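You operate a simulated robot arm through the tools that you are given. There is no shell and no other tool.

Carry out the task below with a simulated robot arm. There is one attempt and no reset: what you move stays moved.

TASK
Set up the 4 mm sieve and load it with the gravel.
Fine: pan with the blue base on the blue ring, sieve on the pan; tip the 2 mm sieve's gravel in, put that sieve back, blue cover on top.

It is judged by the outcome, as a careful person would: the job done as asked, and still so three seconds after it is handed in. It fails if anything else is knocked over, pushed out of place, dropped, spilled or broken. Lids that push on must go on centred and level and be pressed home; caps that screw on are set level and turned clockwise until they are tight.

THE ROBOT
A 7-joint arm with a two-finger gripper, fixed in place. Base frame: the origin is at the foot of the arm, x ahead of it, y to its left, z up; the work surface is at about z = 0.85. Units: m, rad, N and s.
With the tool pointing down near the work surface it reaches from about 0.3 to 0.74 m from the base axis. Its first joint turns from -2.897 to 2.897 rad. Payload 2.94 kg.
The tool frame sits at the grasp point between the pads (the TCP): z along the fingers, y along the line on which they close. The tips reach 0.03 m beyond it. The gripper opens to 0.138 m. The gripper's body begins 0.109 m behind the TCP.
Orientation is that of the tool frame in the base frame, as a unit quaternion [x, y, z, w]. With the fingers straight down and closing along the base's y, the tool's x points along the base's -x, its y along +y and its z along -z.

THE INTERFACE
- The arm moves only by the tool send_rows. Its argument "deltas" is text: rows parted by semicolons, each of 7 numbers parted by spaces: the shift along the tool's x, y, z in units of 150 mm (1.0 is 150 mm), then the turn, a rotation vector about the tool's x, y, z in units of 180 degrees (1.0 is 180 degrees), then the opening, from 0 (shut) to 1 (fully open). In form: dx dy dz rx ry rz grip; .... A call has 1 to 20 rows; each row is the pose to reach, as a shift and turn from the pose commanded when the call began, along the tool's axes at that moment. A call with a number of a shift or a turn outside -1 to 1 is refused whole. Rows are played at 5 a second. More than 0.05 m and 0.15 rad between two rows, or a gripper value outside its range, and nothing of the call is played. Where a pose cannot be reached the arm comes as near as it can. A force on the tool above 40 N (or 10 N above the force at the start of the call, whichever is more), or a blocked arm, ends the call early, and 0.2 s more pass. Each finger halts on what it meets, pressing with about 22 N; the grip force reading is that of the motor and also rises with nothing between the fingers. The clock runs only during rows and for 0.2 s after the last one: add rows that repeat a pose to give the fingers time. The reply holds the time, the measured pose of the TCP, the force on the tool along the base axes, the opening and the grip force, in the units named above and with some noise, with the torque about the TCP (base axes, N m) and any sound that the robot's microphone picked up.
- Cameras (640 x 400 px; columns grow to the right, rows downward): "scene" is fixed at [0.22, 0.6514, 1.4249]; the picture's right is [-0.77, -0.64, 0.00], its down [-0.31, 0.37, -0.87] and it looks along [0.56, -0.67, -0.49] (base axes); focal length 317 px, centre (320, 200). "wrist" rides on the gripper at [0.071, 0.019, -0.146] in the tool frame; the picture's right is [-0.26, 0.96, 0.00], its down [-0.85, -0.23, -0.48] and it looks along [-0.46, -0.12, 0.88] (tool axes); focal length 280 px, centre (320, 200). There is no depth. A picture from a camera that has moved, and an enlarged one, comes with that camera's place and axes in the base frame and with its lens.
- camera(camera): a new picture of that camera. The clock stands still meanwhile.
- lift_body(by): slides the trunk up (or, below 0, down) by that many m; the arm rides with it, the base frame stays. It gives what a move gives, with no picture.
- inspect(camera, box): a new picture of the part [left, top, right, bottom] of that camera's present view, enlarged. The clock stands still meanwhile.
- sign_off(): hands the job in; it is judged then, once.

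Places have to be worked out from the pictures, the camera data and where the tool is seen. Open the gripper and draw the arm clear of the work before you hand the job in, unless the task says otherwise.

The tools are called after ">>>" as a command line: name --argument value ..., lists and objects as JSON in quotes. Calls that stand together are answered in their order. send_rows: Moves the arm, as the interface text tells. Its arguments: {"type":"object","properties":{"deltas":{"type":"string"}},"required":["deltas"]} The other tools are called the same way: lift_body (by) slides the trunk up or down; camera (camera) takes a picture; inspect (camera, box) takes an enlarged picture of a part of a camera's view; sign_off () hands the job in.

At the start:

```text
t: 0.0
position: [0.4577, 0.226, 1.2221]
tcp_rot: [0.0, 1.0, 0.001, -0.001]
wrist_force: [0.5, 0.7, -0.3]
ft_torque: [0.02, 0.0, -0.03]
grip_width: 0.1378
gripper_force: 0.0
trunk travel left (down, up): [-0.425, 0.029]
```

scene: 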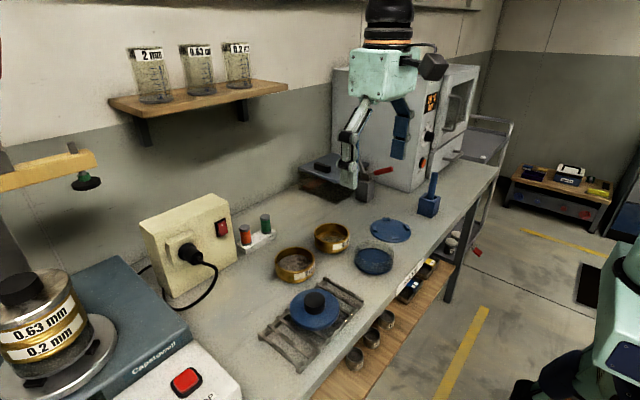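
wrist: 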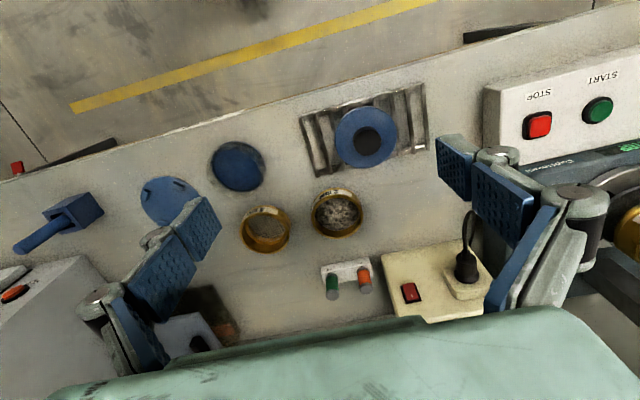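

I start by looking closely at the objects on the table from both cameras before moving.

>>> inspect --camera "scene" --box '[220, 160, 460, 310]'

>>> inspect --camera "wrist" --box '[120, 70, 440, 270]'

>>> inspect --camera "scene" --box '[240, 250, 400, 350]'

```text
2.67 times, centred on (340, 235) of scene
camera zoom: at [0.22, 0.6514, 1.4249], right [-0.77, -0.64, 0.0], down [-0.31, 0.37, -0.87], along [0.56, -0.67, -0.49], focal length 846 px, centre (267, 107)
```

zoom: 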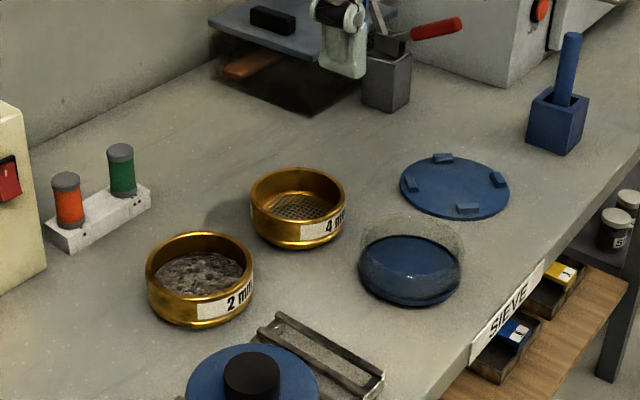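

```text
2.00 times, centred on (280, 170) of wrist
camera zoom: at [0.3878, 0.2459, 1.369], right [0.26, 0.96, 0.0], down [0.85, -0.23, 0.48], along [0.46, -0.12, -0.88], focal length 561 px, centre (400, 260)
```

zoom: 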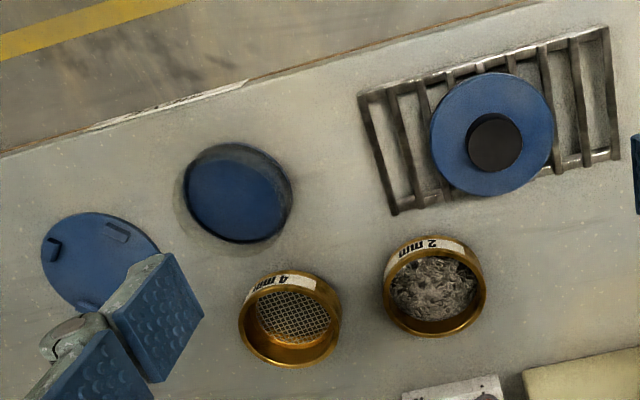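

```text
4.00 times, centred on (320, 300) of scene
camera zoom: at [0.22, 0.6514, 1.4249], right [-0.77, -0.64, 0.0], down [-0.31, 0.37, -0.87], along [0.56, -0.67, -0.49], focal length 1269 px, centre (320, -200)
```

zoom: 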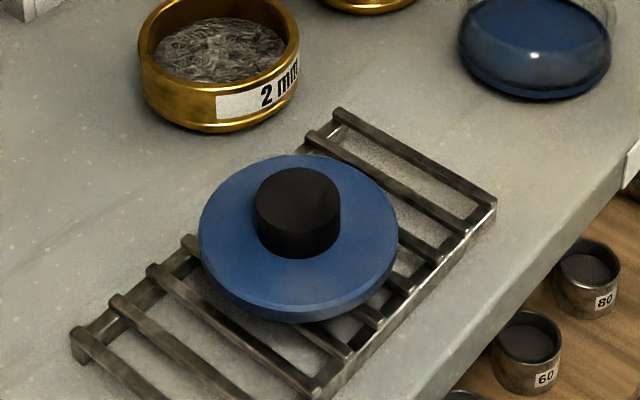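

The wrist view puts the pan near (0.54,0.04), the 4 mm sieve near (0.69,0.04), the 2 mm sieve near (0.69,0.20), the cover near (0.54,0.29) and the ring near (0.58,-0.13). I zoom further on each to refine these.

>>> inspect --camera "wrist" --box '[190, 125, 290, 187.5]'

>>> inspect --camera "wrist" --box '[130, 160, 230, 222.5]'

>>> inspect --camera "wrist" --box '[225, 175, 385, 275]'

>>> inspect --camera "scene" --box '[340, 205, 420, 255]'

>>> inspect --camera "scene" --box '[340, 230, 420, 280]'

>>> inspect --camera "scene" --box '[265, 215, 361, 275]'

```text
6.40 times, centred on (240, 156) of wrist
camera zoom: at [0.3878, 0.2459, 1.369], right [0.26, 0.96, 0.0], down [0.85, -0.23, 0.48], along [0.46, -0.12, -0.88], focal length 1794 px, centre (832, 480)
```

zoom: 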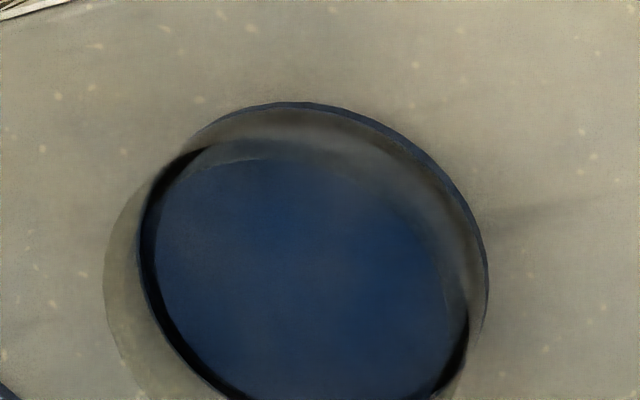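

```text
6.40 times, centred on (180, 191) of wrist
camera zoom: at [0.3878, 0.2459, 1.369], right [0.26, 0.96, 0.0], down [0.85, -0.23, 0.48], along [0.46, -0.12, -0.88], focal length 1794 px, centre (1216, 256)
```

zoom: 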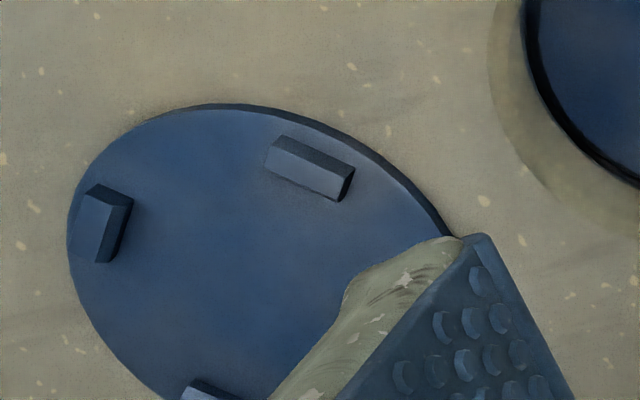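

```text
4.00 times, centred on (305, 225) of wrist
camera zoom: at [0.3878, 0.2459, 1.369], right [0.26, 0.96, 0.0], down [0.85, -0.23, 0.48], along [0.46, -0.12, -0.88], focal length 1122 px, centre (380, 100)
```

zoom: 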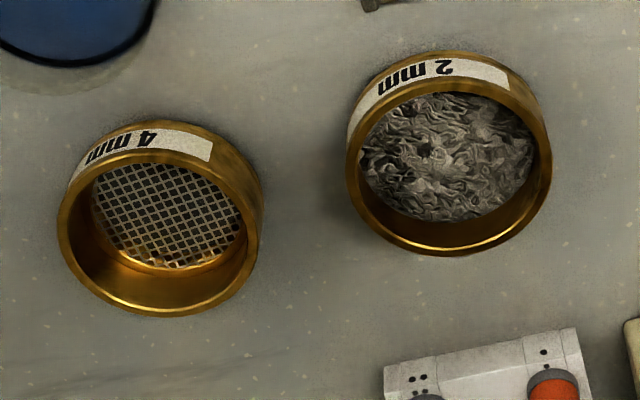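

```text
8.00 times, centred on (380, 230) of scene
camera zoom: at [0.22, 0.6514, 1.4249], right [-0.77, -0.64, 0.0], down [-0.31, 0.37, -0.87], along [0.56, -0.67, -0.49], focal length 2537 px, centre (-160, -40)
```

zoom: 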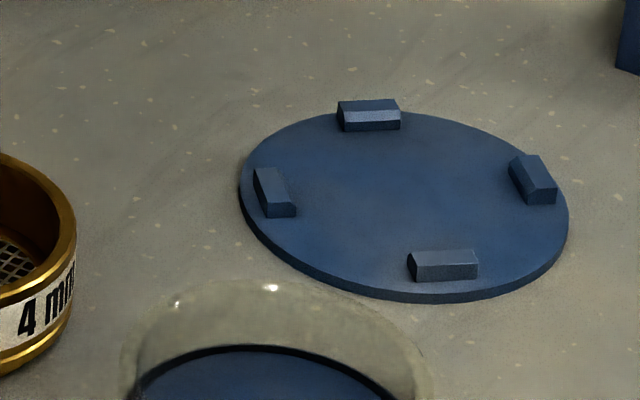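

```text
8.00 times, centred on (380, 255) of scene
camera zoom: at [0.22, 0.6514, 1.4249], right [-0.77, -0.64, 0.0], down [-0.31, 0.37, -0.87], along [0.56, -0.67, -0.49], focal length 2537 px, centre (-160, -240)
```

zoom: 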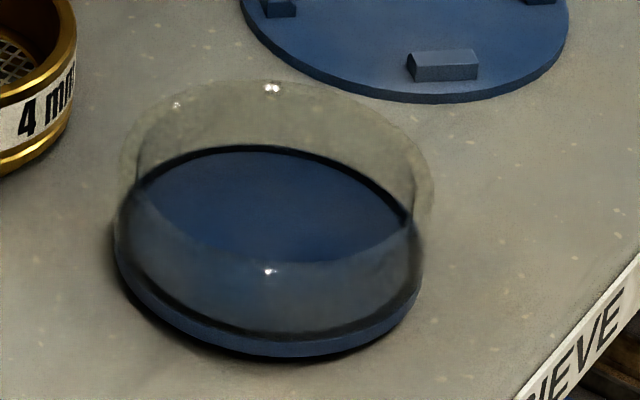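

```text
6.67 times, centred on (313, 245) of scene
camera zoom: at [0.22, 0.6514, 1.4249], right [-0.77, -0.64, 0.0], down [-0.31, 0.37, -0.87], along [0.56, -0.67, -0.49], focal length 2114 px, centre (367, -100)
```

zoom: 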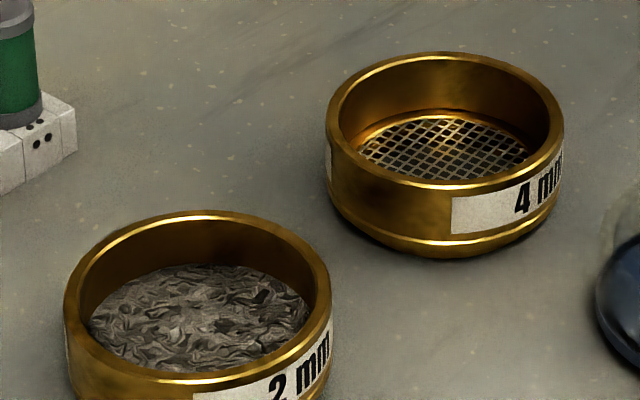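

The lugs on the blue ring form a square around about (0.583,-0.127). I move the arm at a safe height toward the ring for a close view from above.

>>> send_rows --deltas "-0.05 -0.25 0.1 0 0 0 1; -0.1 -0.5 0.2 0 0 0 1; -0.15 -0.75 0.3 0 0 0 1; -0.2 -1 0.4 0 0 0 1; -0.2 -1 0.4 0 0 0 1"

>>> send_rows --deltas "-0.025 -0.25 0.1 0 0 0 1; -0.05 -0.5 0.2 0 0 0 1; -0.075 -0.75 0.3 0 0 0 1; -0.1 -1 0.4 0 0 0 1; -0.1 -1.0 0.4 0 0 0 1"

>>> camera --camera "wrist"

```text
t: 1.2
position: [0.4881, 0.0765, 1.1623]
tcp_rot: [-0.001, 1.0, 0.0, -0.001]
wrist_force: [0.2, 0.1, 0.6]
ft_torque: [0.01, -0.05, 0.04]
grip_width: 0.1378
gripper_force: 0.1
trunk travel left (down, up): [-0.425, 0.029]
```

```text
t: 2.4
position: [0.5012, -0.076, 1.0991]
tcp_rot: [0.0, 1.0, 0.0, 0.0]
wrist_force: [0.0, -1.1, -0.5]
ft_torque: [0.01, -0.04, 0.0]
grip_width: 0.1378
gripper_force: 0.0
trunk travel left (down, up): [-0.425, 0.029]
```

```text
taken
camera wrist: at [0.4312, -0.057, 1.2457], right [0.26, 0.96, 0.0], down [0.85, -0.23, 0.48], along [0.46, -0.12, -0.88], focal length 280 px, centre (320, 200)
```

wrist: 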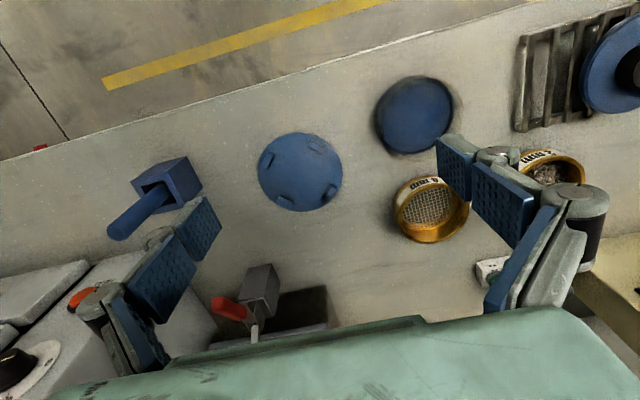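

The ring and pan are both visible unobstructed; I zoom in on both for measurements.

>>> inspect --camera "wrist" --box '[240, 120, 368, 200]'

>>> inspect --camera "wrist" --box '[350, 65, 478, 145]'

>>> inspect --camera "wrist" --box '[240, 142, 368, 222]'

```text
5.00 times, centred on (304, 160) of wrist
camera zoom: at [0.4312, -0.057, 1.2457], right [0.26, 0.96, 0.0], down [0.85, -0.23, 0.48], along [0.46, -0.12, -0.88], focal length 1402 px, centre (400, 400)
```

zoom: 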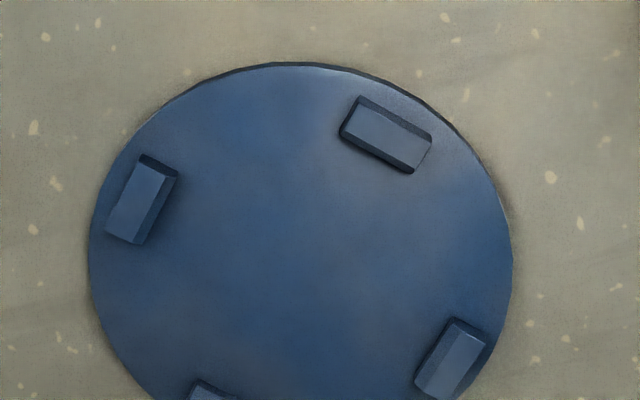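

```text
5.00 times, centred on (414, 105) of wrist
camera zoom: at [0.4312, -0.057, 1.2457], right [0.26, 0.96, 0.0], down [0.85, -0.23, 0.48], along [0.46, -0.12, -0.88], focal length 1402 px, centre (-150, 675)
```

zoom: 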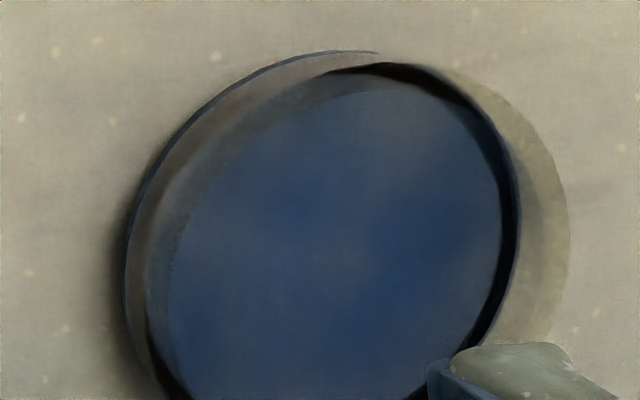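

```text
5.00 times, centred on (304, 182) of wrist
camera zoom: at [0.4312, -0.057, 1.2457], right [0.26, 0.96, 0.0], down [0.85, -0.23, 0.48], along [0.46, -0.12, -0.88], focal length 1402 px, centre (400, 290)
```

zoom: 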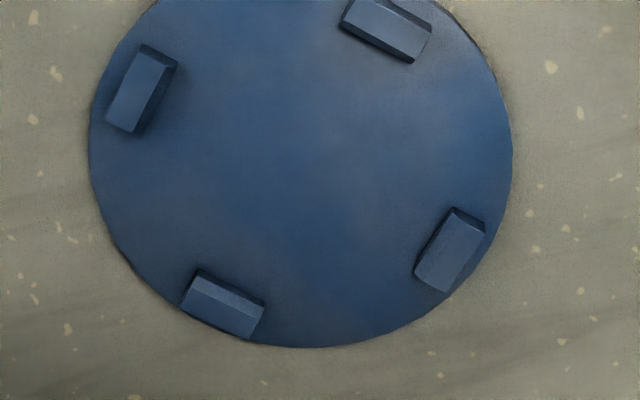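

The ring centre works out at about (0.5855,-0.129), with lugs at radius about 52 mm. I look closer at the pan's lower edge and at the sieves' profiles to see how the parts fit.

>>> inspect --camera "scene" --box '[350, 250, 400, 281]'

>>> inspect --camera "scene" --box '[308, 215, 358, 246]'

>>> inspect --camera "scene" --box '[308, 230, 358, 261]'

>>> inspect --camera "scene" --box '[0, 250, 130, 390]'

>>> inspect --camera "scene" --box '[280, 280, 360, 340]'

```text
12.80 times, centred on (375, 266) of scene
camera zoom: at [0.22, 0.6514, 1.4249], right [-0.77, -0.64, 0.0], down [-0.31, 0.37, -0.87], along [0.56, -0.67, -0.49], focal length 4059 px, centre (-384, -638)
```

zoom: 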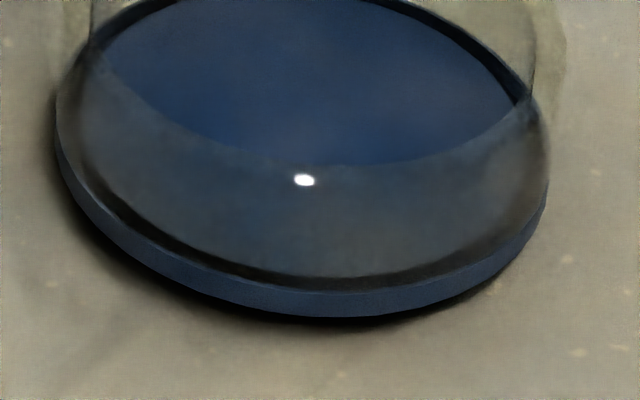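

```text
12.80 times, centred on (333, 230) of scene
camera zoom: at [0.22, 0.6514, 1.4249], right [-0.77, -0.64, 0.0], down [-0.31, 0.37, -0.87], along [0.56, -0.67, -0.49], focal length 4059 px, centre (154, -190)
```

zoom: 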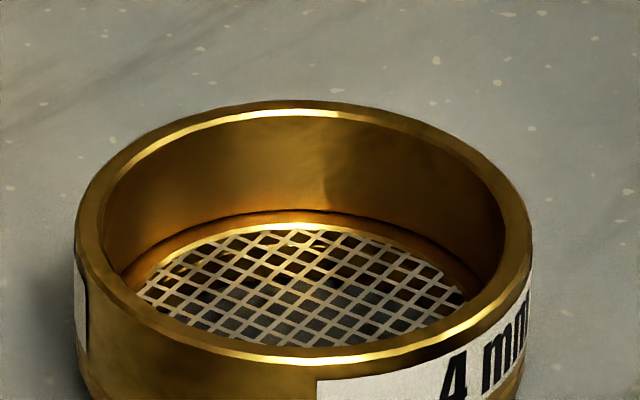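

```text
12.80 times, centred on (333, 246) of scene
camera zoom: at [0.22, 0.6514, 1.4249], right [-0.77, -0.64, 0.0], down [-0.31, 0.37, -0.87], along [0.56, -0.67, -0.49], focal length 4059 px, centre (154, -382)
```

zoom: 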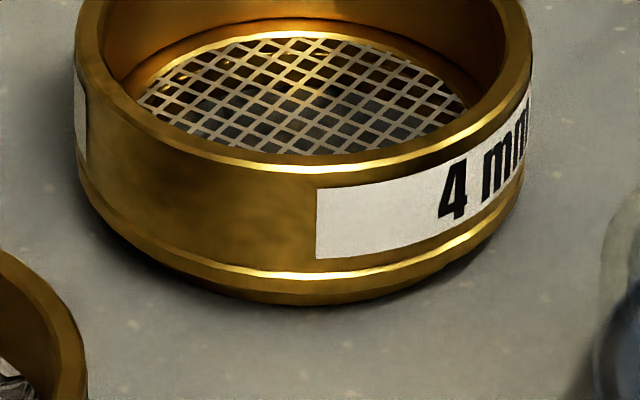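

```text
2.86 times, centred on (65, 320) of scene
camera zoom: at [0.22, 0.6514, 1.4249], right [-0.77, -0.64, 0.0], down [-0.31, 0.37, -0.87], along [0.56, -0.67, -0.49], focal length 906 px, centre (1049, -143)
```

zoom: 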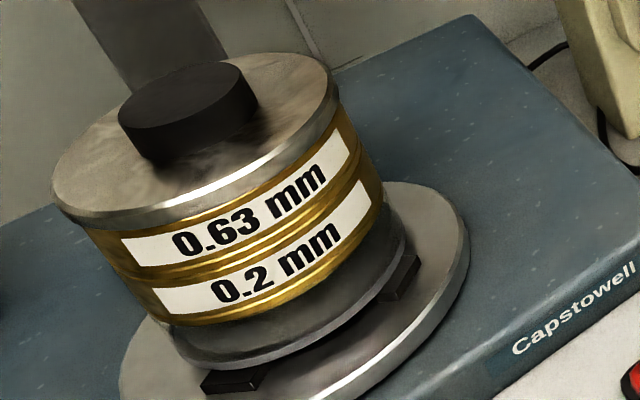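

```text
6.67 times, centred on (320, 310) of scene
camera zoom: at [0.22, 0.6514, 1.4249], right [-0.77, -0.64, 0.0], down [-0.31, 0.37, -0.87], along [0.56, -0.67, -0.49], focal length 2114 px, centre (320, -533)
```

zoom: 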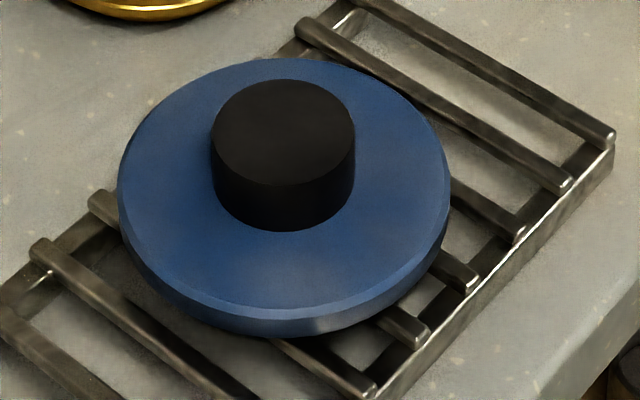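

The parts look like normal stacking sieves: the pan's foot fits between the lugs and each sieve's spigot fits the part below. I move above the pan (about (0.5445,0.0425)) and take a picture to check alignment before descending.

>>> send_rows --deltas "-0.07 0.194 0.17 0 0 0 1; -0.14 0.388 0.34 0 0 0 1; -0.21 0.583 0.51 0 0 0 1; -0.279 0.777 0.681 0 0 0 1; -0.279 0.777 0.681 0 0 0 1; -0.279 0.777 0.681 0 0 0 1"

>>> camera --camera "wrist"

>>> camera --camera "scene"

```text
t: 3.8
position: [0.5397, 0.0447, 1.0012]
tcp_rot: [0.0, 1.0, 0.0, -0.001]
wrist_force: [0.1, -0.7, 1.1]
ft_torque: [-0.01, -0.01, 0.02]
grip_width: 0.138
gripper_force: 0.1
trunk travel left (down, up): [-0.425, 0.029]
```

```text
taken
camera wrist: at [0.4706, 0.0639, 1.1471], right [0.26, 0.96, 0.0], down [0.85, -0.23, 0.48], along [0.46, -0.12, -0.88], focal length 280 px, centre (320, 200)
```

wrist: 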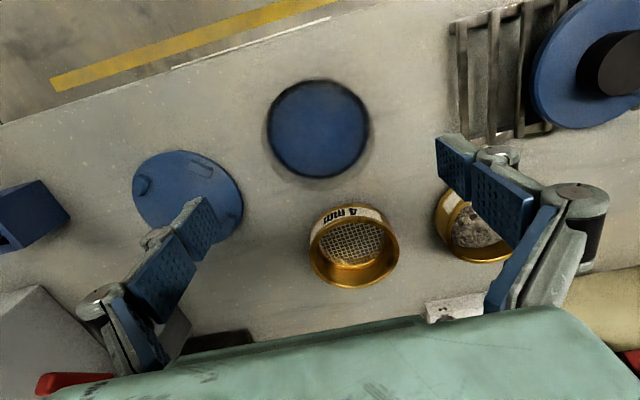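

```text
taken
```

scene: 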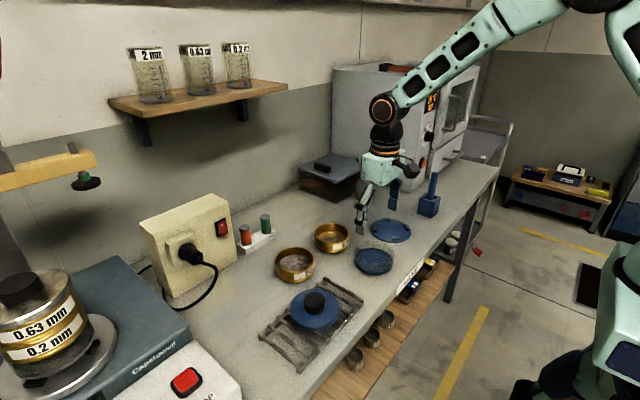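

The pan appears directly below the TCP axis (expected near pixel (320,130), seen near (319,128)). I zoom in to confirm before descending.

>>> inspect --camera "wrist" --box '[240, 78, 400, 178]'

>>> send_rows --deltas "0 0 0 0 0 0 1; 0 0 0 0 0 0 1"

>>> send_rows --deltas "0 0 0 0 0 0 1"

```text
4.00 times, centred on (320, 128) of wrist
camera zoom: at [0.4706, 0.0639, 1.1471], right [0.26, 0.96, 0.0], down [0.85, -0.23, 0.48], along [0.46, -0.12, -0.88], focal length 1122 px, centre (320, 488)
```

zoom: 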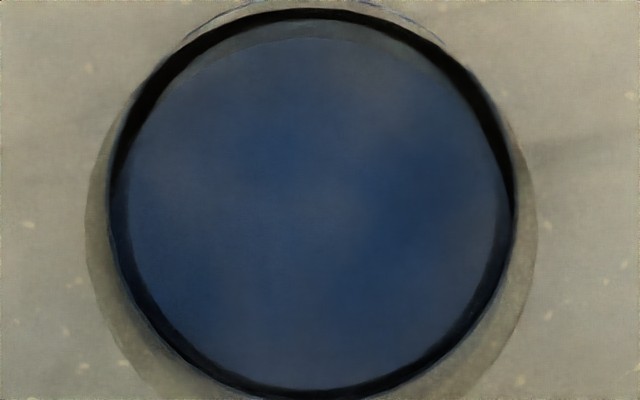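

```text
t: 4.4
position: [0.54, 0.0452, 0.9999]
tcp_rot: [0.0, 1.0, 0.0, 0.0]
wrist_force: [0.2, -0.5, -0.1]
ft_torque: [-0.02, -0.01, -0.01]
grip_width: 0.1381
gripper_force: 0.0
trunk travel left (down, up): [-0.425, 0.029]
```

```text
t: 4.8
position: [0.5404, 0.045, 1.0015]
tcp_rot: [0.0, 1.0, -0.001, 0.0]
wrist_force: [0.0, 0.6, 1.2]
ft_torque: [-0.02, -0.01, -0.01]
grip_width: 0.1381
gripper_force: 0.0
trunk travel left (down, up): [-0.425, 0.029]
```

Readings settle at (0.540,0.045,1.001) and the picture puts the pan centre about 2 mm to -y and 1 mm to -x of the TCP axis. I descend partway with that correction and check again.

>>> send_rows --deltas "0.007 -0.013 0.2 0 0 0 1; 0.007 -0.013 0.4 0 0 0 1; 0.007 -0.013 0.5 0 0 0 1; 0.007 -0.013 0.5 0 0 0 1; 0.007 -0.013 0.5 0 0 0 1"

>>> camera --camera "wrist"

>>> inspect --camera "scene" --box '[320, 180, 448, 290]'

```text
t: 6.0
position: [0.5393, 0.0395, 0.926]
tcp_rot: [0.001, 1.0, -0.001, 0.0]
wrist_force: [0.4, 0.3, -0.9]
ft_torque: [-0.01, -0.02, -0.01]
grip_width: 0.1379
gripper_force: 0.0
trunk travel left (down, up): [-0.425, 0.029]
```

```text
taken
camera wrist: at [0.47, 0.06, 1.0725], right [0.26, 0.96, 0.0], down [0.85, -0.23, 0.48], along [0.46, -0.12, -0.88], focal length 280 px, centre (320, 200)
```

wrist: 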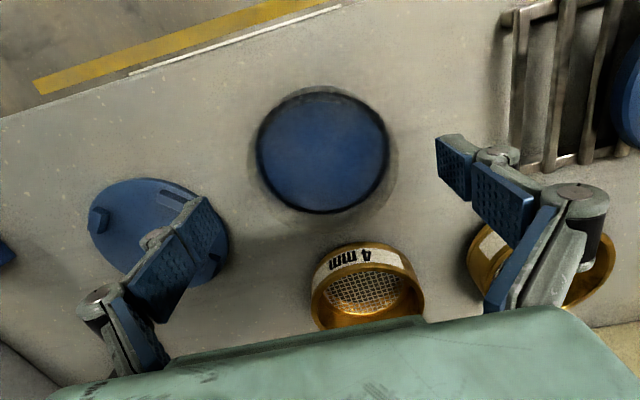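

```text
3.64 times, centred on (384, 235) of scene
camera zoom: at [0.22, 0.6514, 1.4249], right [-0.77, -0.64, 0.0], down [-0.31, 0.37, -0.87], along [0.56, -0.67, -0.49], focal length 1153 px, centre (87, 73)
```

zoom: 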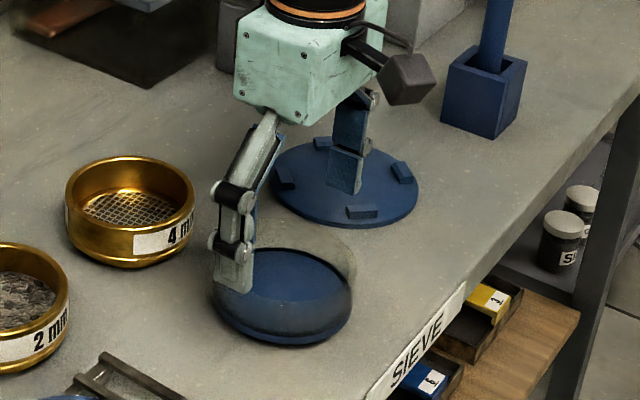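

The TCP moved a few mm more in -y than commanded, so I use the image: the pan is now about 2 mm to +y. I zoom to measure it.

>>> inspect --camera "wrist" --box '[240, 80, 400, 180]'

>>> inspect --camera "wrist" --box '[240, 130, 400, 230]'

>>> send_rows --deltas "0 0 0 0 0 0 1; 0 0 0 0 0 0 1"

```text
4.00 times, centred on (320, 130) of wrist
camera zoom: at [0.47, 0.06, 1.0725], right [0.26, 0.96, 0.0], down [0.85, -0.23, 0.48], along [0.46, -0.12, -0.88], focal length 1122 px, centre (320, 480)
```

zoom: 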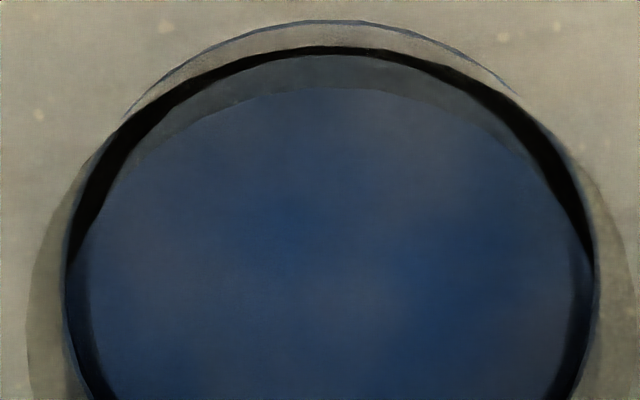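

```text
4.00 times, centred on (320, 180) of wrist
camera zoom: at [0.47, 0.06, 1.0725], right [0.26, 0.96, 0.0], down [0.85, -0.23, 0.48], along [0.46, -0.12, -0.88], focal length 1122 px, centre (320, 280)
```

zoom: 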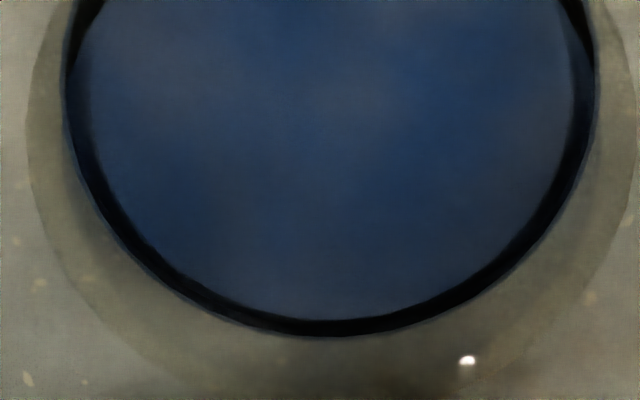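

```text
t: 6.6
position: [0.5398, 0.0406, 0.9262]
tcp_rot: [0.0, 1.0, -0.001, 0.0]
wrist_force: [0.3, 0.5, 0.1]
ft_torque: [-0.03, 0.01, 0.0]
grip_width: 0.138
gripper_force: 0.0
trunk travel left (down, up): [-0.425, 0.029]
```

The pan centre is about +3 mm in x and +2 mm in y from the TCP. I correct and descend to about z 0.896, then check the reading.

>>> send_rows --deltas "-0.025 0.013 0 0 0 0 1; -0.025 0.013 0.1 0 0 0 1; -0.025 0.013 0.2 0 0 0 1; -0.025 0.013 0.2 0 0 0 1; -0.025 0.013 0.2 0 0 0 1"

>>> inspect --camera "wrist" --box '[220, 90, 420, 250]'

>>> inspect --camera "scene" --box '[334, 210, 424, 285]'

```text
t: 7.8
position: [0.5467, 0.0435, 0.8963]
tcp_rot: [0.0, 1.0, 0.0, 0.0]
wrist_force: [-0.4, -0.2, 0.6]
ft_torque: [-0.03, -0.06, 0.02]
grip_width: 0.1377
gripper_force: 0.0
trunk travel left (down, up): [-0.425, 0.029]
```

```text
2.50 times, centred on (320, 170) of wrist
camera zoom: at [0.4766, 0.0625, 1.0432], right [0.26, 0.96, 0.0], down [0.85, -0.23, 0.48], along [0.46, -0.12, -0.88], focal length 701 px, centre (320, 275)
```

zoom: 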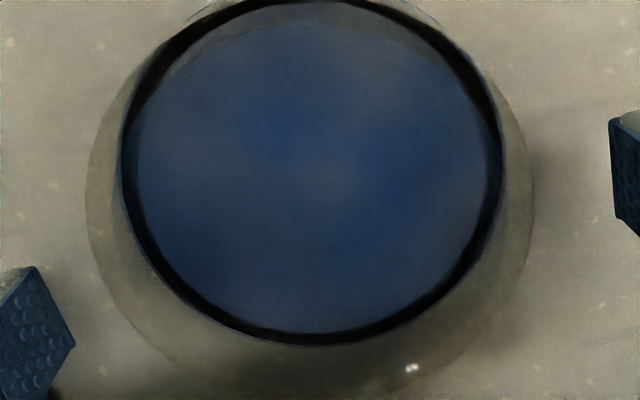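

```text
5.33 times, centred on (379, 248) of scene
camera zoom: at [0.22, 0.6514, 1.4249], right [-0.77, -0.64, 0.0], down [-0.31, 0.37, -0.87], along [0.56, -0.67, -0.49], focal length 1691 px, centre (5, -53)
```

zoom: 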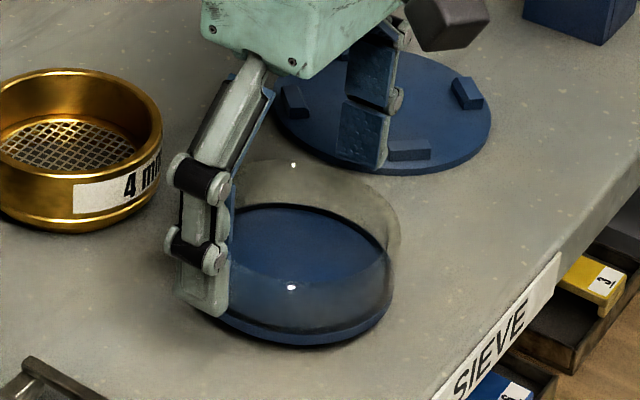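

Alignment is now within about 2 mm. I descend the last 8 mm with a 2 mm y correction and close the gripper on the pan.

>>> send_rows --deltas "0 -0.013 0.025 0 0 0 1; 0 -0.013 0.05 0 0 0 1; 0 -0.013 0.055 0 0 0 1; 0 -0.013 0.055 0 0 0 0.85; 0 -0.013 0.055 0 0 0 0.75; 0 -0.013 0.055 0 0 0 0.7; 0 -0.013 0.055 0 0 0 0.65; 0 -0.013 0.055 0 0 0 0.65; 0 -0.013 0.055 0 0 0 0.65"

>>> inspect --camera "wrist" --box '[180, 80, 460, 255]'

>>> inspect --camera "scene" --box '[334, 210, 424, 285]'

```text
t: 9.8
position: [0.5488, 0.0416, 0.8872]
tcp_rot: [0.0, 1.0, 0.0, 0.0]
wrist_force: [0.6, 1.5, 3.2]
ft_torque: [0.05, 0.03, -0.05]
grip_width: 0.1033
gripper_force: 21.9
trunk travel left (down, up): [-0.425, 0.029]
```

```text
2.29 times, centred on (320, 168) of wrist
camera zoom: at [0.4781, 0.0604, 1.0352], right [0.26, 0.96, 0.0], down [0.85, -0.23, 0.48], along [0.46, -0.12, -0.88], focal length 641 px, centre (320, 274)
```

zoom: 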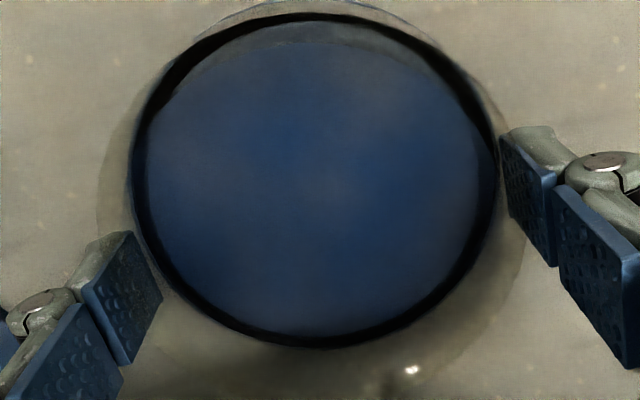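

```text
5.33 times, centred on (379, 248) of scene
camera zoom: at [0.22, 0.6514, 1.4249], right [-0.77, -0.64, 0.0], down [-0.31, 0.37, -0.87], along [0.56, -0.67, -0.49], focal length 1691 px, centre (5, -53)
```

zoom: 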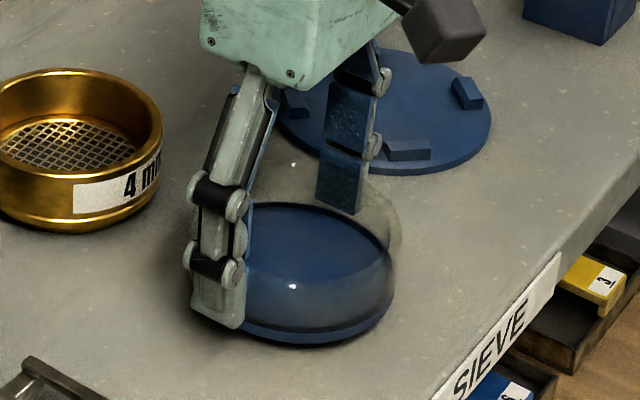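

The pan is gripped (103 mm, 22 N), with its centre about 3.5 mm to -x of the TCP. I lift it 80 mm straight up and check the hold.

>>> send_rows --deltas "0 0 -0.05 0 0 0 0.6; 0 0 -0.15 0 0 0 0.6; 0 0 -0.3 0 0 0 0.6; 0 0 -0.45 0 0 0 0.6; 0 0 -0.55 0 0 0 0.6; 0 0 -0.55 0 0 0 0.6"

>>> camera --camera "wrist"

>>> inspect --camera "scene" --box '[310, 170, 438, 280]'

```text
t: 11.2
position: [0.5484, 0.0413, 0.9695]
tcp_rot: [0.001, 1.0, 0.0, 0.0]
wrist_force: [-1.0, -0.9, -2.1]
ft_torque: [0.0, 0.01, 0.01]
grip_width: 0.1034
gripper_force: 21.8
trunk travel left (down, up): [-0.425, 0.029]
```

```text
taken
camera wrist: at [0.4786, 0.0605, 1.1172], right [0.26, 0.96, 0.0], down [0.85, -0.23, 0.48], along [0.46, -0.12, -0.88], focal length 280 px, centre (320, 200)
```

wrist: 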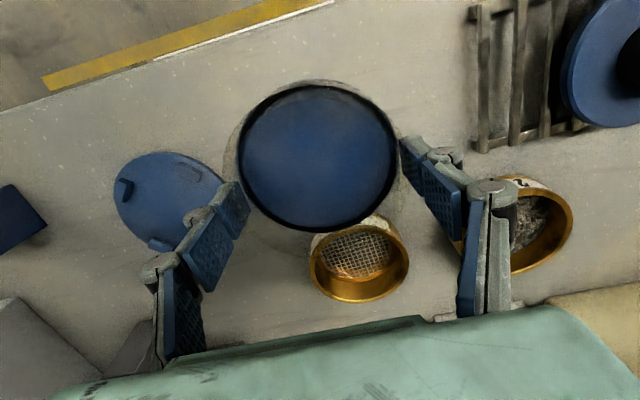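

```text
3.64 times, centred on (374, 225) of scene
camera zoom: at [0.22, 0.6514, 1.4249], right [-0.77, -0.64, 0.0], down [-0.31, 0.37, -0.87], along [0.56, -0.67, -0.49], focal length 1153 px, centre (124, 109)
```

zoom: 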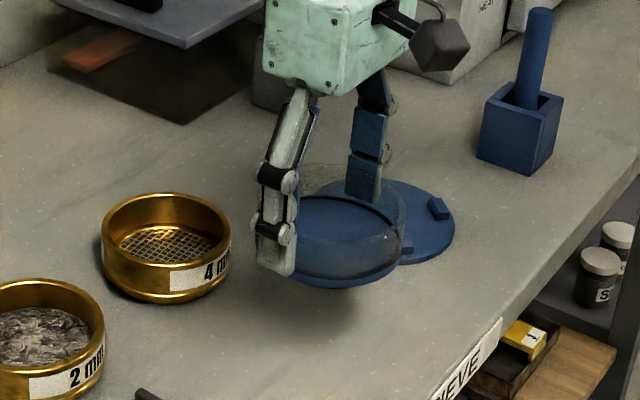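

The pan is held level. I carry it at this height toward the ring (target TCP about (0.589,-0.129)).

>>> send_rows --deltas "-0.04 -0.15 0 0 0 0 0.6; -0.08 -0.35 0 0 0 0 0.6; -0.13 -0.55 0 0 0 0 0.6; -0.19 -0.75 0 0 0 0 0.6; -0.25 -0.95 0 0 0 0 0.6; -0.279 -1 0 0 0 0 0.6; -0.279 -1 0 0 0 0 0.6"

>>> send_rows --deltas "0 -0.07 0 0 0 0 0.6; 0 -0.13 0 0 0 0 0.6; 0 -0.13 0 0 0 0 0.6; 0 -0.13 0 0 0 0 0.6"

>>> camera --camera "wrist"

>>> inspect --camera "scene" --box '[330, 140, 458, 250]'

```text
t: 12.8
position: [0.59, -0.1081, 0.9705]
tcp_rot: [-0.001, 1.0, 0.0, 0.0]
wrist_force: [1.0, 0.2, -1.3]
ft_torque: [-0.03, 0.01, 0.0]
grip_width: 0.1032
gripper_force: 22.2
trunk travel left (down, up): [-0.425, 0.029]
```

```text
t: 13.8
position: [0.5885, -0.1288, 0.9712]
tcp_rot: [0.0, 1.0, 0.0, 0.001]
wrist_force: [0.7, 0.7, -1.6]
ft_torque: [0.01, -0.02, -0.02]
grip_width: 0.1031
gripper_force: 22.1
trunk travel left (down, up): [-0.425, 0.029]
```

```text
taken
camera wrist: at [0.5192, -0.1095, 1.117], right [0.26, 0.96, 0.0], down [0.85, -0.23, 0.48], along [0.46, -0.12, -0.88], focal length 280 px, centre (320, 200)
```

wrist: 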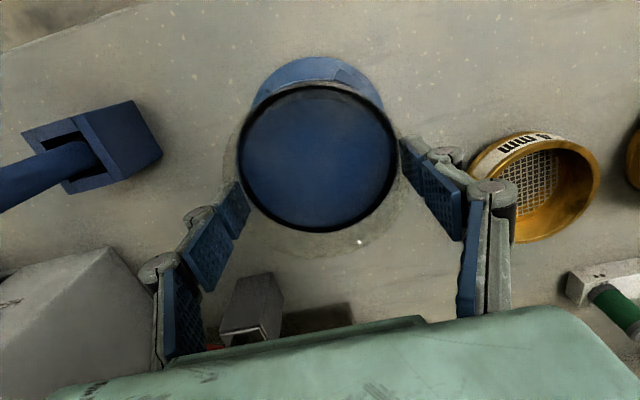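

```text
3.64 times, centred on (394, 195) of scene
camera zoom: at [0.22, 0.6514, 1.4249], right [-0.77, -0.64, 0.0], down [-0.31, 0.37, -0.87], along [0.56, -0.67, -0.49], focal length 1153 px, centre (51, 218)
```

zoom: 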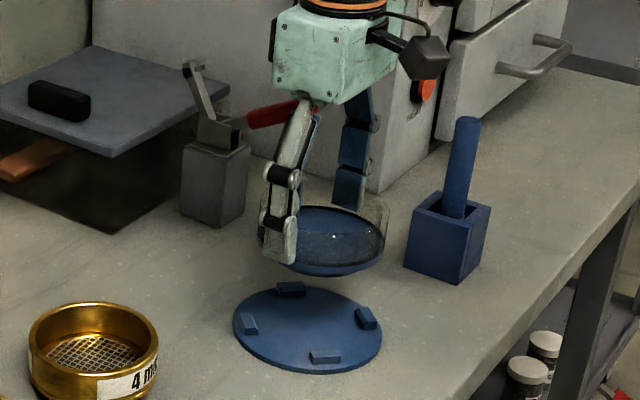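

The pan is above the ring with clear space around the gripper. I lower it to about 12 mm above the lugs and check the alignment.

>>> send_rows --deltas "0 0 0.12 0 0 0 0.6; 0 0 0.24 0 0 0 0.6; 0 0 0.35 0 0 0 0.6; 0 0 0.35 0 0 0 0.6; 0 0 0.35 0 0 0 0.6"

>>> inspect --camera "wrist" --box '[200, 50, 440, 250]'

>>> inspect --camera "scene" --box '[350, 190, 430, 250]'

```text
t: 15.0
position: [0.5878, -0.1292, 0.9163]
tcp_rot: [0.0, 1.0, -0.001, 0.0]
wrist_force: [-0.7, -0.1, -1.3]
ft_torque: [0.02, 0.01, -0.01]
grip_width: 0.1034
gripper_force: 21.8
trunk travel left (down, up): [-0.425, 0.029]
```

```text
2.00 times, centred on (320, 150) of wrist
camera zoom: at [0.5195, -0.1109, 1.0631], right [0.26, 0.96, 0.0], down [0.85, -0.23, 0.48], along [0.46, -0.12, -0.88], focal length 561 px, centre (320, 300)
```

zoom: 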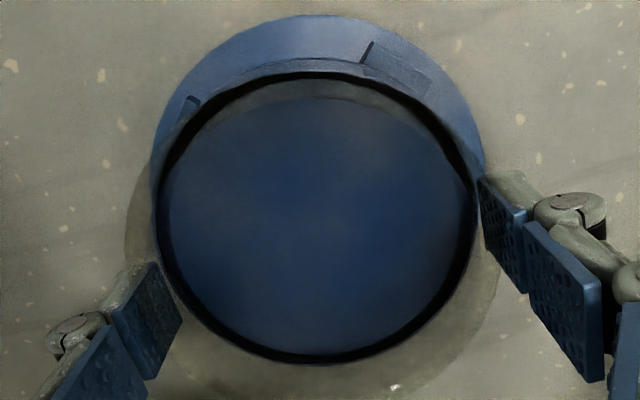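

```text
6.67 times, centred on (390, 220) of scene
camera zoom: at [0.22, 0.6514, 1.4249], right [-0.77, -0.64, 0.0], down [-0.31, 0.37, -0.87], along [0.56, -0.67, -0.49], focal length 2114 px, centre (-147, 67)
```

zoom: 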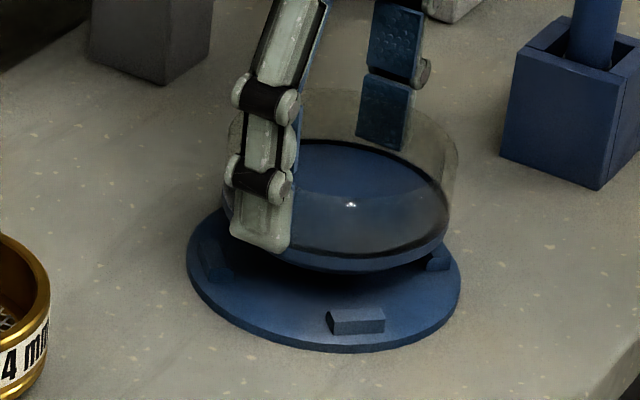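

Pan and ring centres agree within about 1 mm in this view. I lower gently in small steps and watch the force.

>>> send_rows --deltas "0 0 0.03 0 0 0 0.6; 0 0 0.06 0 0 0 0.6; 0 0 0.09 0 0 0 0.6; 0 0 0.12 0 0 0 0.6; 0 0 0.12 0 0 0 0.6"

>>> inspect --camera "scene" --box '[350, 190, 430, 250]'

```text
t: 16.2
position: [0.5902, -0.1286, 0.8985]
tcp_rot: [0.0, 1.0, 0.0, 0.0]
wrist_force: [-0.3, 0.4, -1.6]
ft_torque: [0.02, 0.0, 0.01]
grip_width: 0.1033
gripper_force: 22.4
trunk travel left (down, up): [-0.425, 0.029]
```

```text
6.67 times, centred on (390, 220) of scene
camera zoom: at [0.22, 0.6514, 1.4249], right [-0.77, -0.64, 0.0], down [-0.31, 0.37, -0.87], along [0.56, -0.67, -0.49], focal length 2114 px, centre (-147, 67)
```

zoom: 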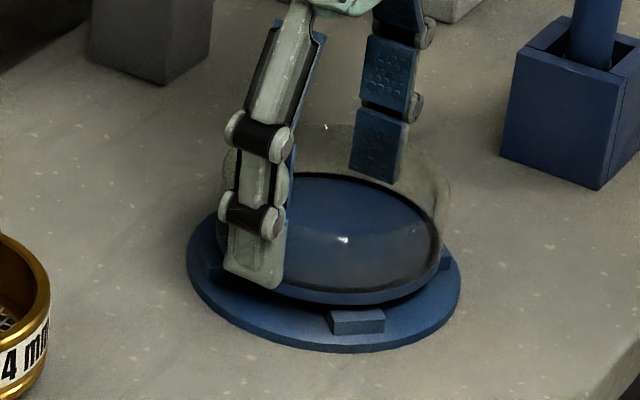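

No contact yet at z 0.8985. I continue down in 1.5 mm steps.

>>> send_rows --deltas "0 0 0.01 0 0 0 0.6; 0 0 0.02 0 0 0 0.6; 0 0 0.03 0 0 0 0.6; 0 0 0.03 0 0 0 0.6"

>>> inspect --camera "scene" --box '[360, 210, 424, 250]'

>>> inspect --camera "wrist" --box '[200, 50, 440, 250]'

```text
t: 17.2
position: [0.5899, -0.1286, 0.8955]
tcp_rot: [0.0, 1.0, 0.0, 0.001]
wrist_force: [0.6, -1.9, 7.4]
ft_torque: [0.06, 0.3, 0.08]
grip_width: 0.1035
gripper_force: 22.0
trunk travel left (down, up): [-0.425, 0.029]
```

```text
10.00 times, centred on (392, 230) of scene
camera zoom: at [0.22, 0.6514, 1.4249], right [-0.77, -0.64, 0.0], down [-0.31, 0.37, -0.87], along [0.56, -0.67, -0.49], focal length 3171 px, centre (-400, -100)
```

zoom: 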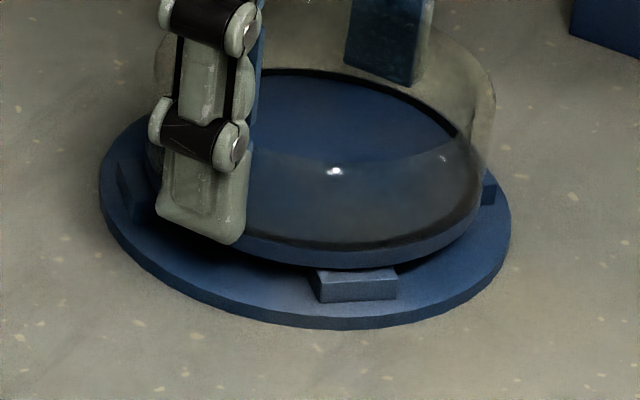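

```text
2.00 times, centred on (320, 150) of wrist
camera zoom: at [0.5189, -0.109, 1.0411], right [0.26, 0.96, 0.0], down [0.85, -0.23, 0.48], along [0.46, -0.13, -0.88], focal length 561 px, centre (320, 300)
```

zoom: 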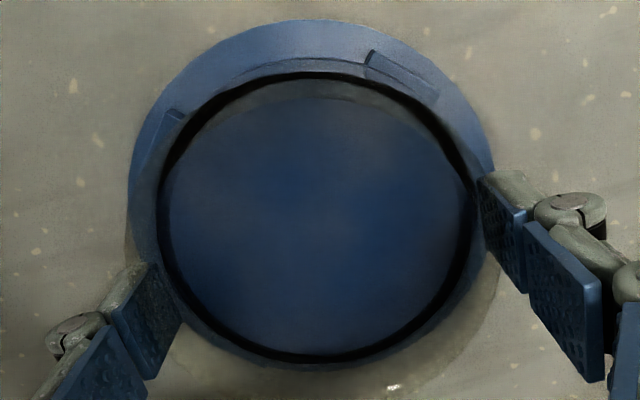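

Contact at z 0.8955 with the torque showing it is on the -x lugs (about 35 mm toward -x). I ease up 1.5 mm, shift +1.5 mm in x, and lower again.

>>> send_rows --deltas "0 0 -0.012 0 0 0 0.6; -0.01 0 -0.012 0 0 0 0.6; -0.01 0 -0.005 0 0 0 0.6; -0.01 0 0.003 0 0 0 0.6; -0.01 0 0.003 0 0 0 0.6"

```text
t: 18.4
position: [0.5904, -0.1276, 0.8942]
tcp_rot: [-0.001, 1.0, 0.0, 0.001]
wrist_force: [-1.7, 2.5, 5.6]
ft_torque: [0.07, 0.15, -0.02]
grip_width: 0.1034
gripper_force: 21.7
trunk travel left (down, up): [-0.425, 0.029]
```

Lower now (0.8942) with less torque. I shift another 1 mm in +x and press slightly further.

>>> send_rows --deltas "-0.007 0 0 0 0 0 0.6; -0.007 0 0.007 0 0 0 0.6; -0.007 0 0.007 0 0 0 0.6"

>>> inspect --camera "scene" --box '[360, 210, 424, 250]'

```text
t: 19.2
position: [0.5923, -0.1289, 0.8945]
tcp_rot: [-0.001, 1.0, 0.0, 0.002]
wrist_force: [0.4, 0.2, 13.0]
ft_torque: [0.04, 0.32, 0.01]
grip_width: 0.1035
gripper_force: 21.9
trunk travel left (down, up): [-0.425, 0.029]
```

```text
10.00 times, centred on (392, 230) of scene
camera zoom: at [0.22, 0.6514, 1.4249], right [-0.77, -0.64, 0.0], down [-0.31, 0.37, -0.87], along [0.56, -0.67, -0.49], focal length 3171 px, centre (-400, -100)
```

zoom: 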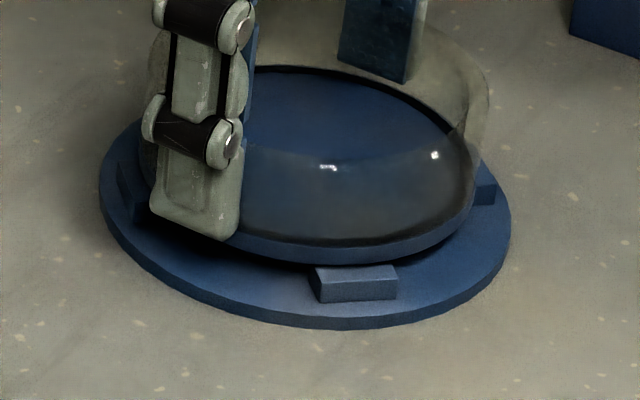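

Force 13 N with little more descent; I need to know whether the foot is seated or riding on lugs. I zoom on the near lugs from both cameras.

>>> inspect --camera "wrist" --box '[250, 55, 390, 110]'

>>> inspect --camera "scene" --box '[370, 225, 415, 250]'

```text
4.57 times, centred on (320, 82) of wrist
camera zoom: at [0.5212, -0.1095, 1.0409], right [0.26, 0.96, 0.0], down [0.85, -0.23, 0.48], along [0.46, -0.13, -0.88], focal length 1282 px, centre (320, 737)
```

zoom: 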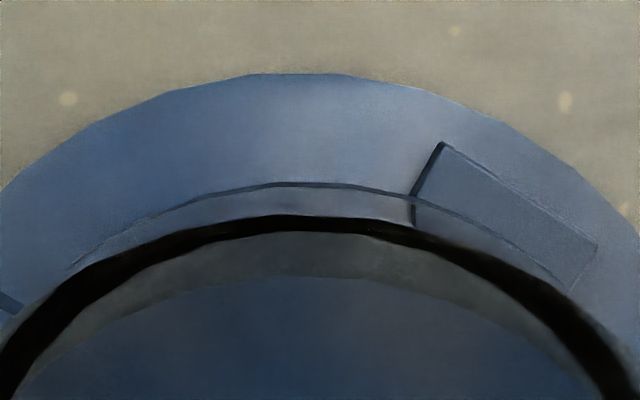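

```text
14.22 times, centred on (392, 238) of scene
camera zoom: at [0.22, 0.6514, 1.4249], right [-0.77, -0.64, 0.0], down [-0.31, 0.37, -0.87], along [0.56, -0.67, -0.49], focal length 4510 px, centre (-711, -333)
```

zoom: 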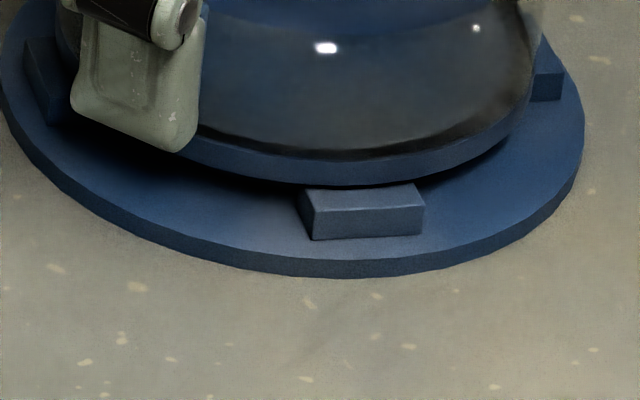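

Working through the geometry: the pan's rim (r about 53 mm) overhangs the lugs (inner r about 45 mm), and it dropped past the lug tops by the foot height, so the rim now rests on the lugs with the foot between them. The pan sits about 2 mm too far in +x, so I ease up, recentre and set it down lightly.

>>> send_rows --deltas "0 0 -0.016 0 0 0 0.6; 0.013 0 -0.016 0 0 0 0.6; 0.013 0 -0.016 0 0 0 0.6; 0.013 0 -0.006 0 0 0 0.6; 0.013 0 -0.006 0 0 0 0.6"

>>> inspect --camera "wrist" --box '[200, 50, 440, 250]'

>>> inspect --camera "scene" --box '[360, 210, 424, 250]'

```text
t: 20.4
position: [0.5897, -0.1276, 0.8946]
tcp_rot: [0.0, 1.0, 0.0, 0.001]
wrist_force: [-0.4, 0.9, 7.8]
ft_torque: [-0.07, -0.06, -0.03]
grip_width: 0.1036
gripper_force: 22.0
trunk travel left (down, up): [-0.425, 0.029]
```

```text
2.00 times, centred on (320, 150) of wrist
camera zoom: at [0.5194, -0.1088, 1.041], right [0.26, 0.96, 0.0], down [0.85, -0.23, 0.48], along [0.46, -0.12, -0.88], focal length 561 px, centre (320, 300)
```

zoom: 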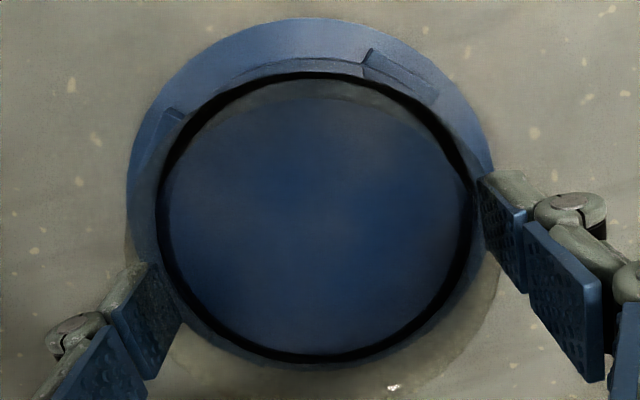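

```text
10.00 times, centred on (392, 230) of scene
camera zoom: at [0.22, 0.6514, 1.4249], right [-0.77, -0.64, 0.0], down [-0.31, 0.37, -0.87], along [0.56, -0.67, -0.49], focal length 3171 px, centre (-400, -100)
```

zoom: 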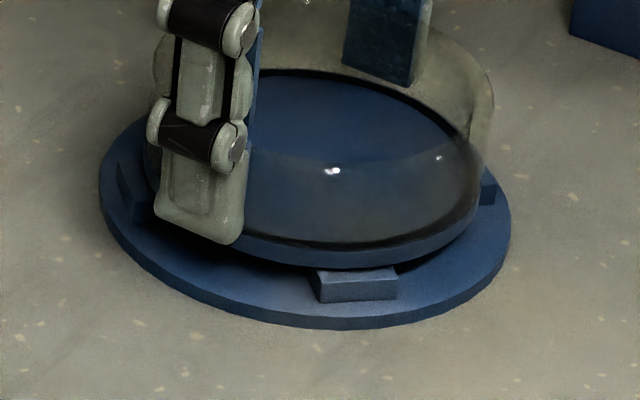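

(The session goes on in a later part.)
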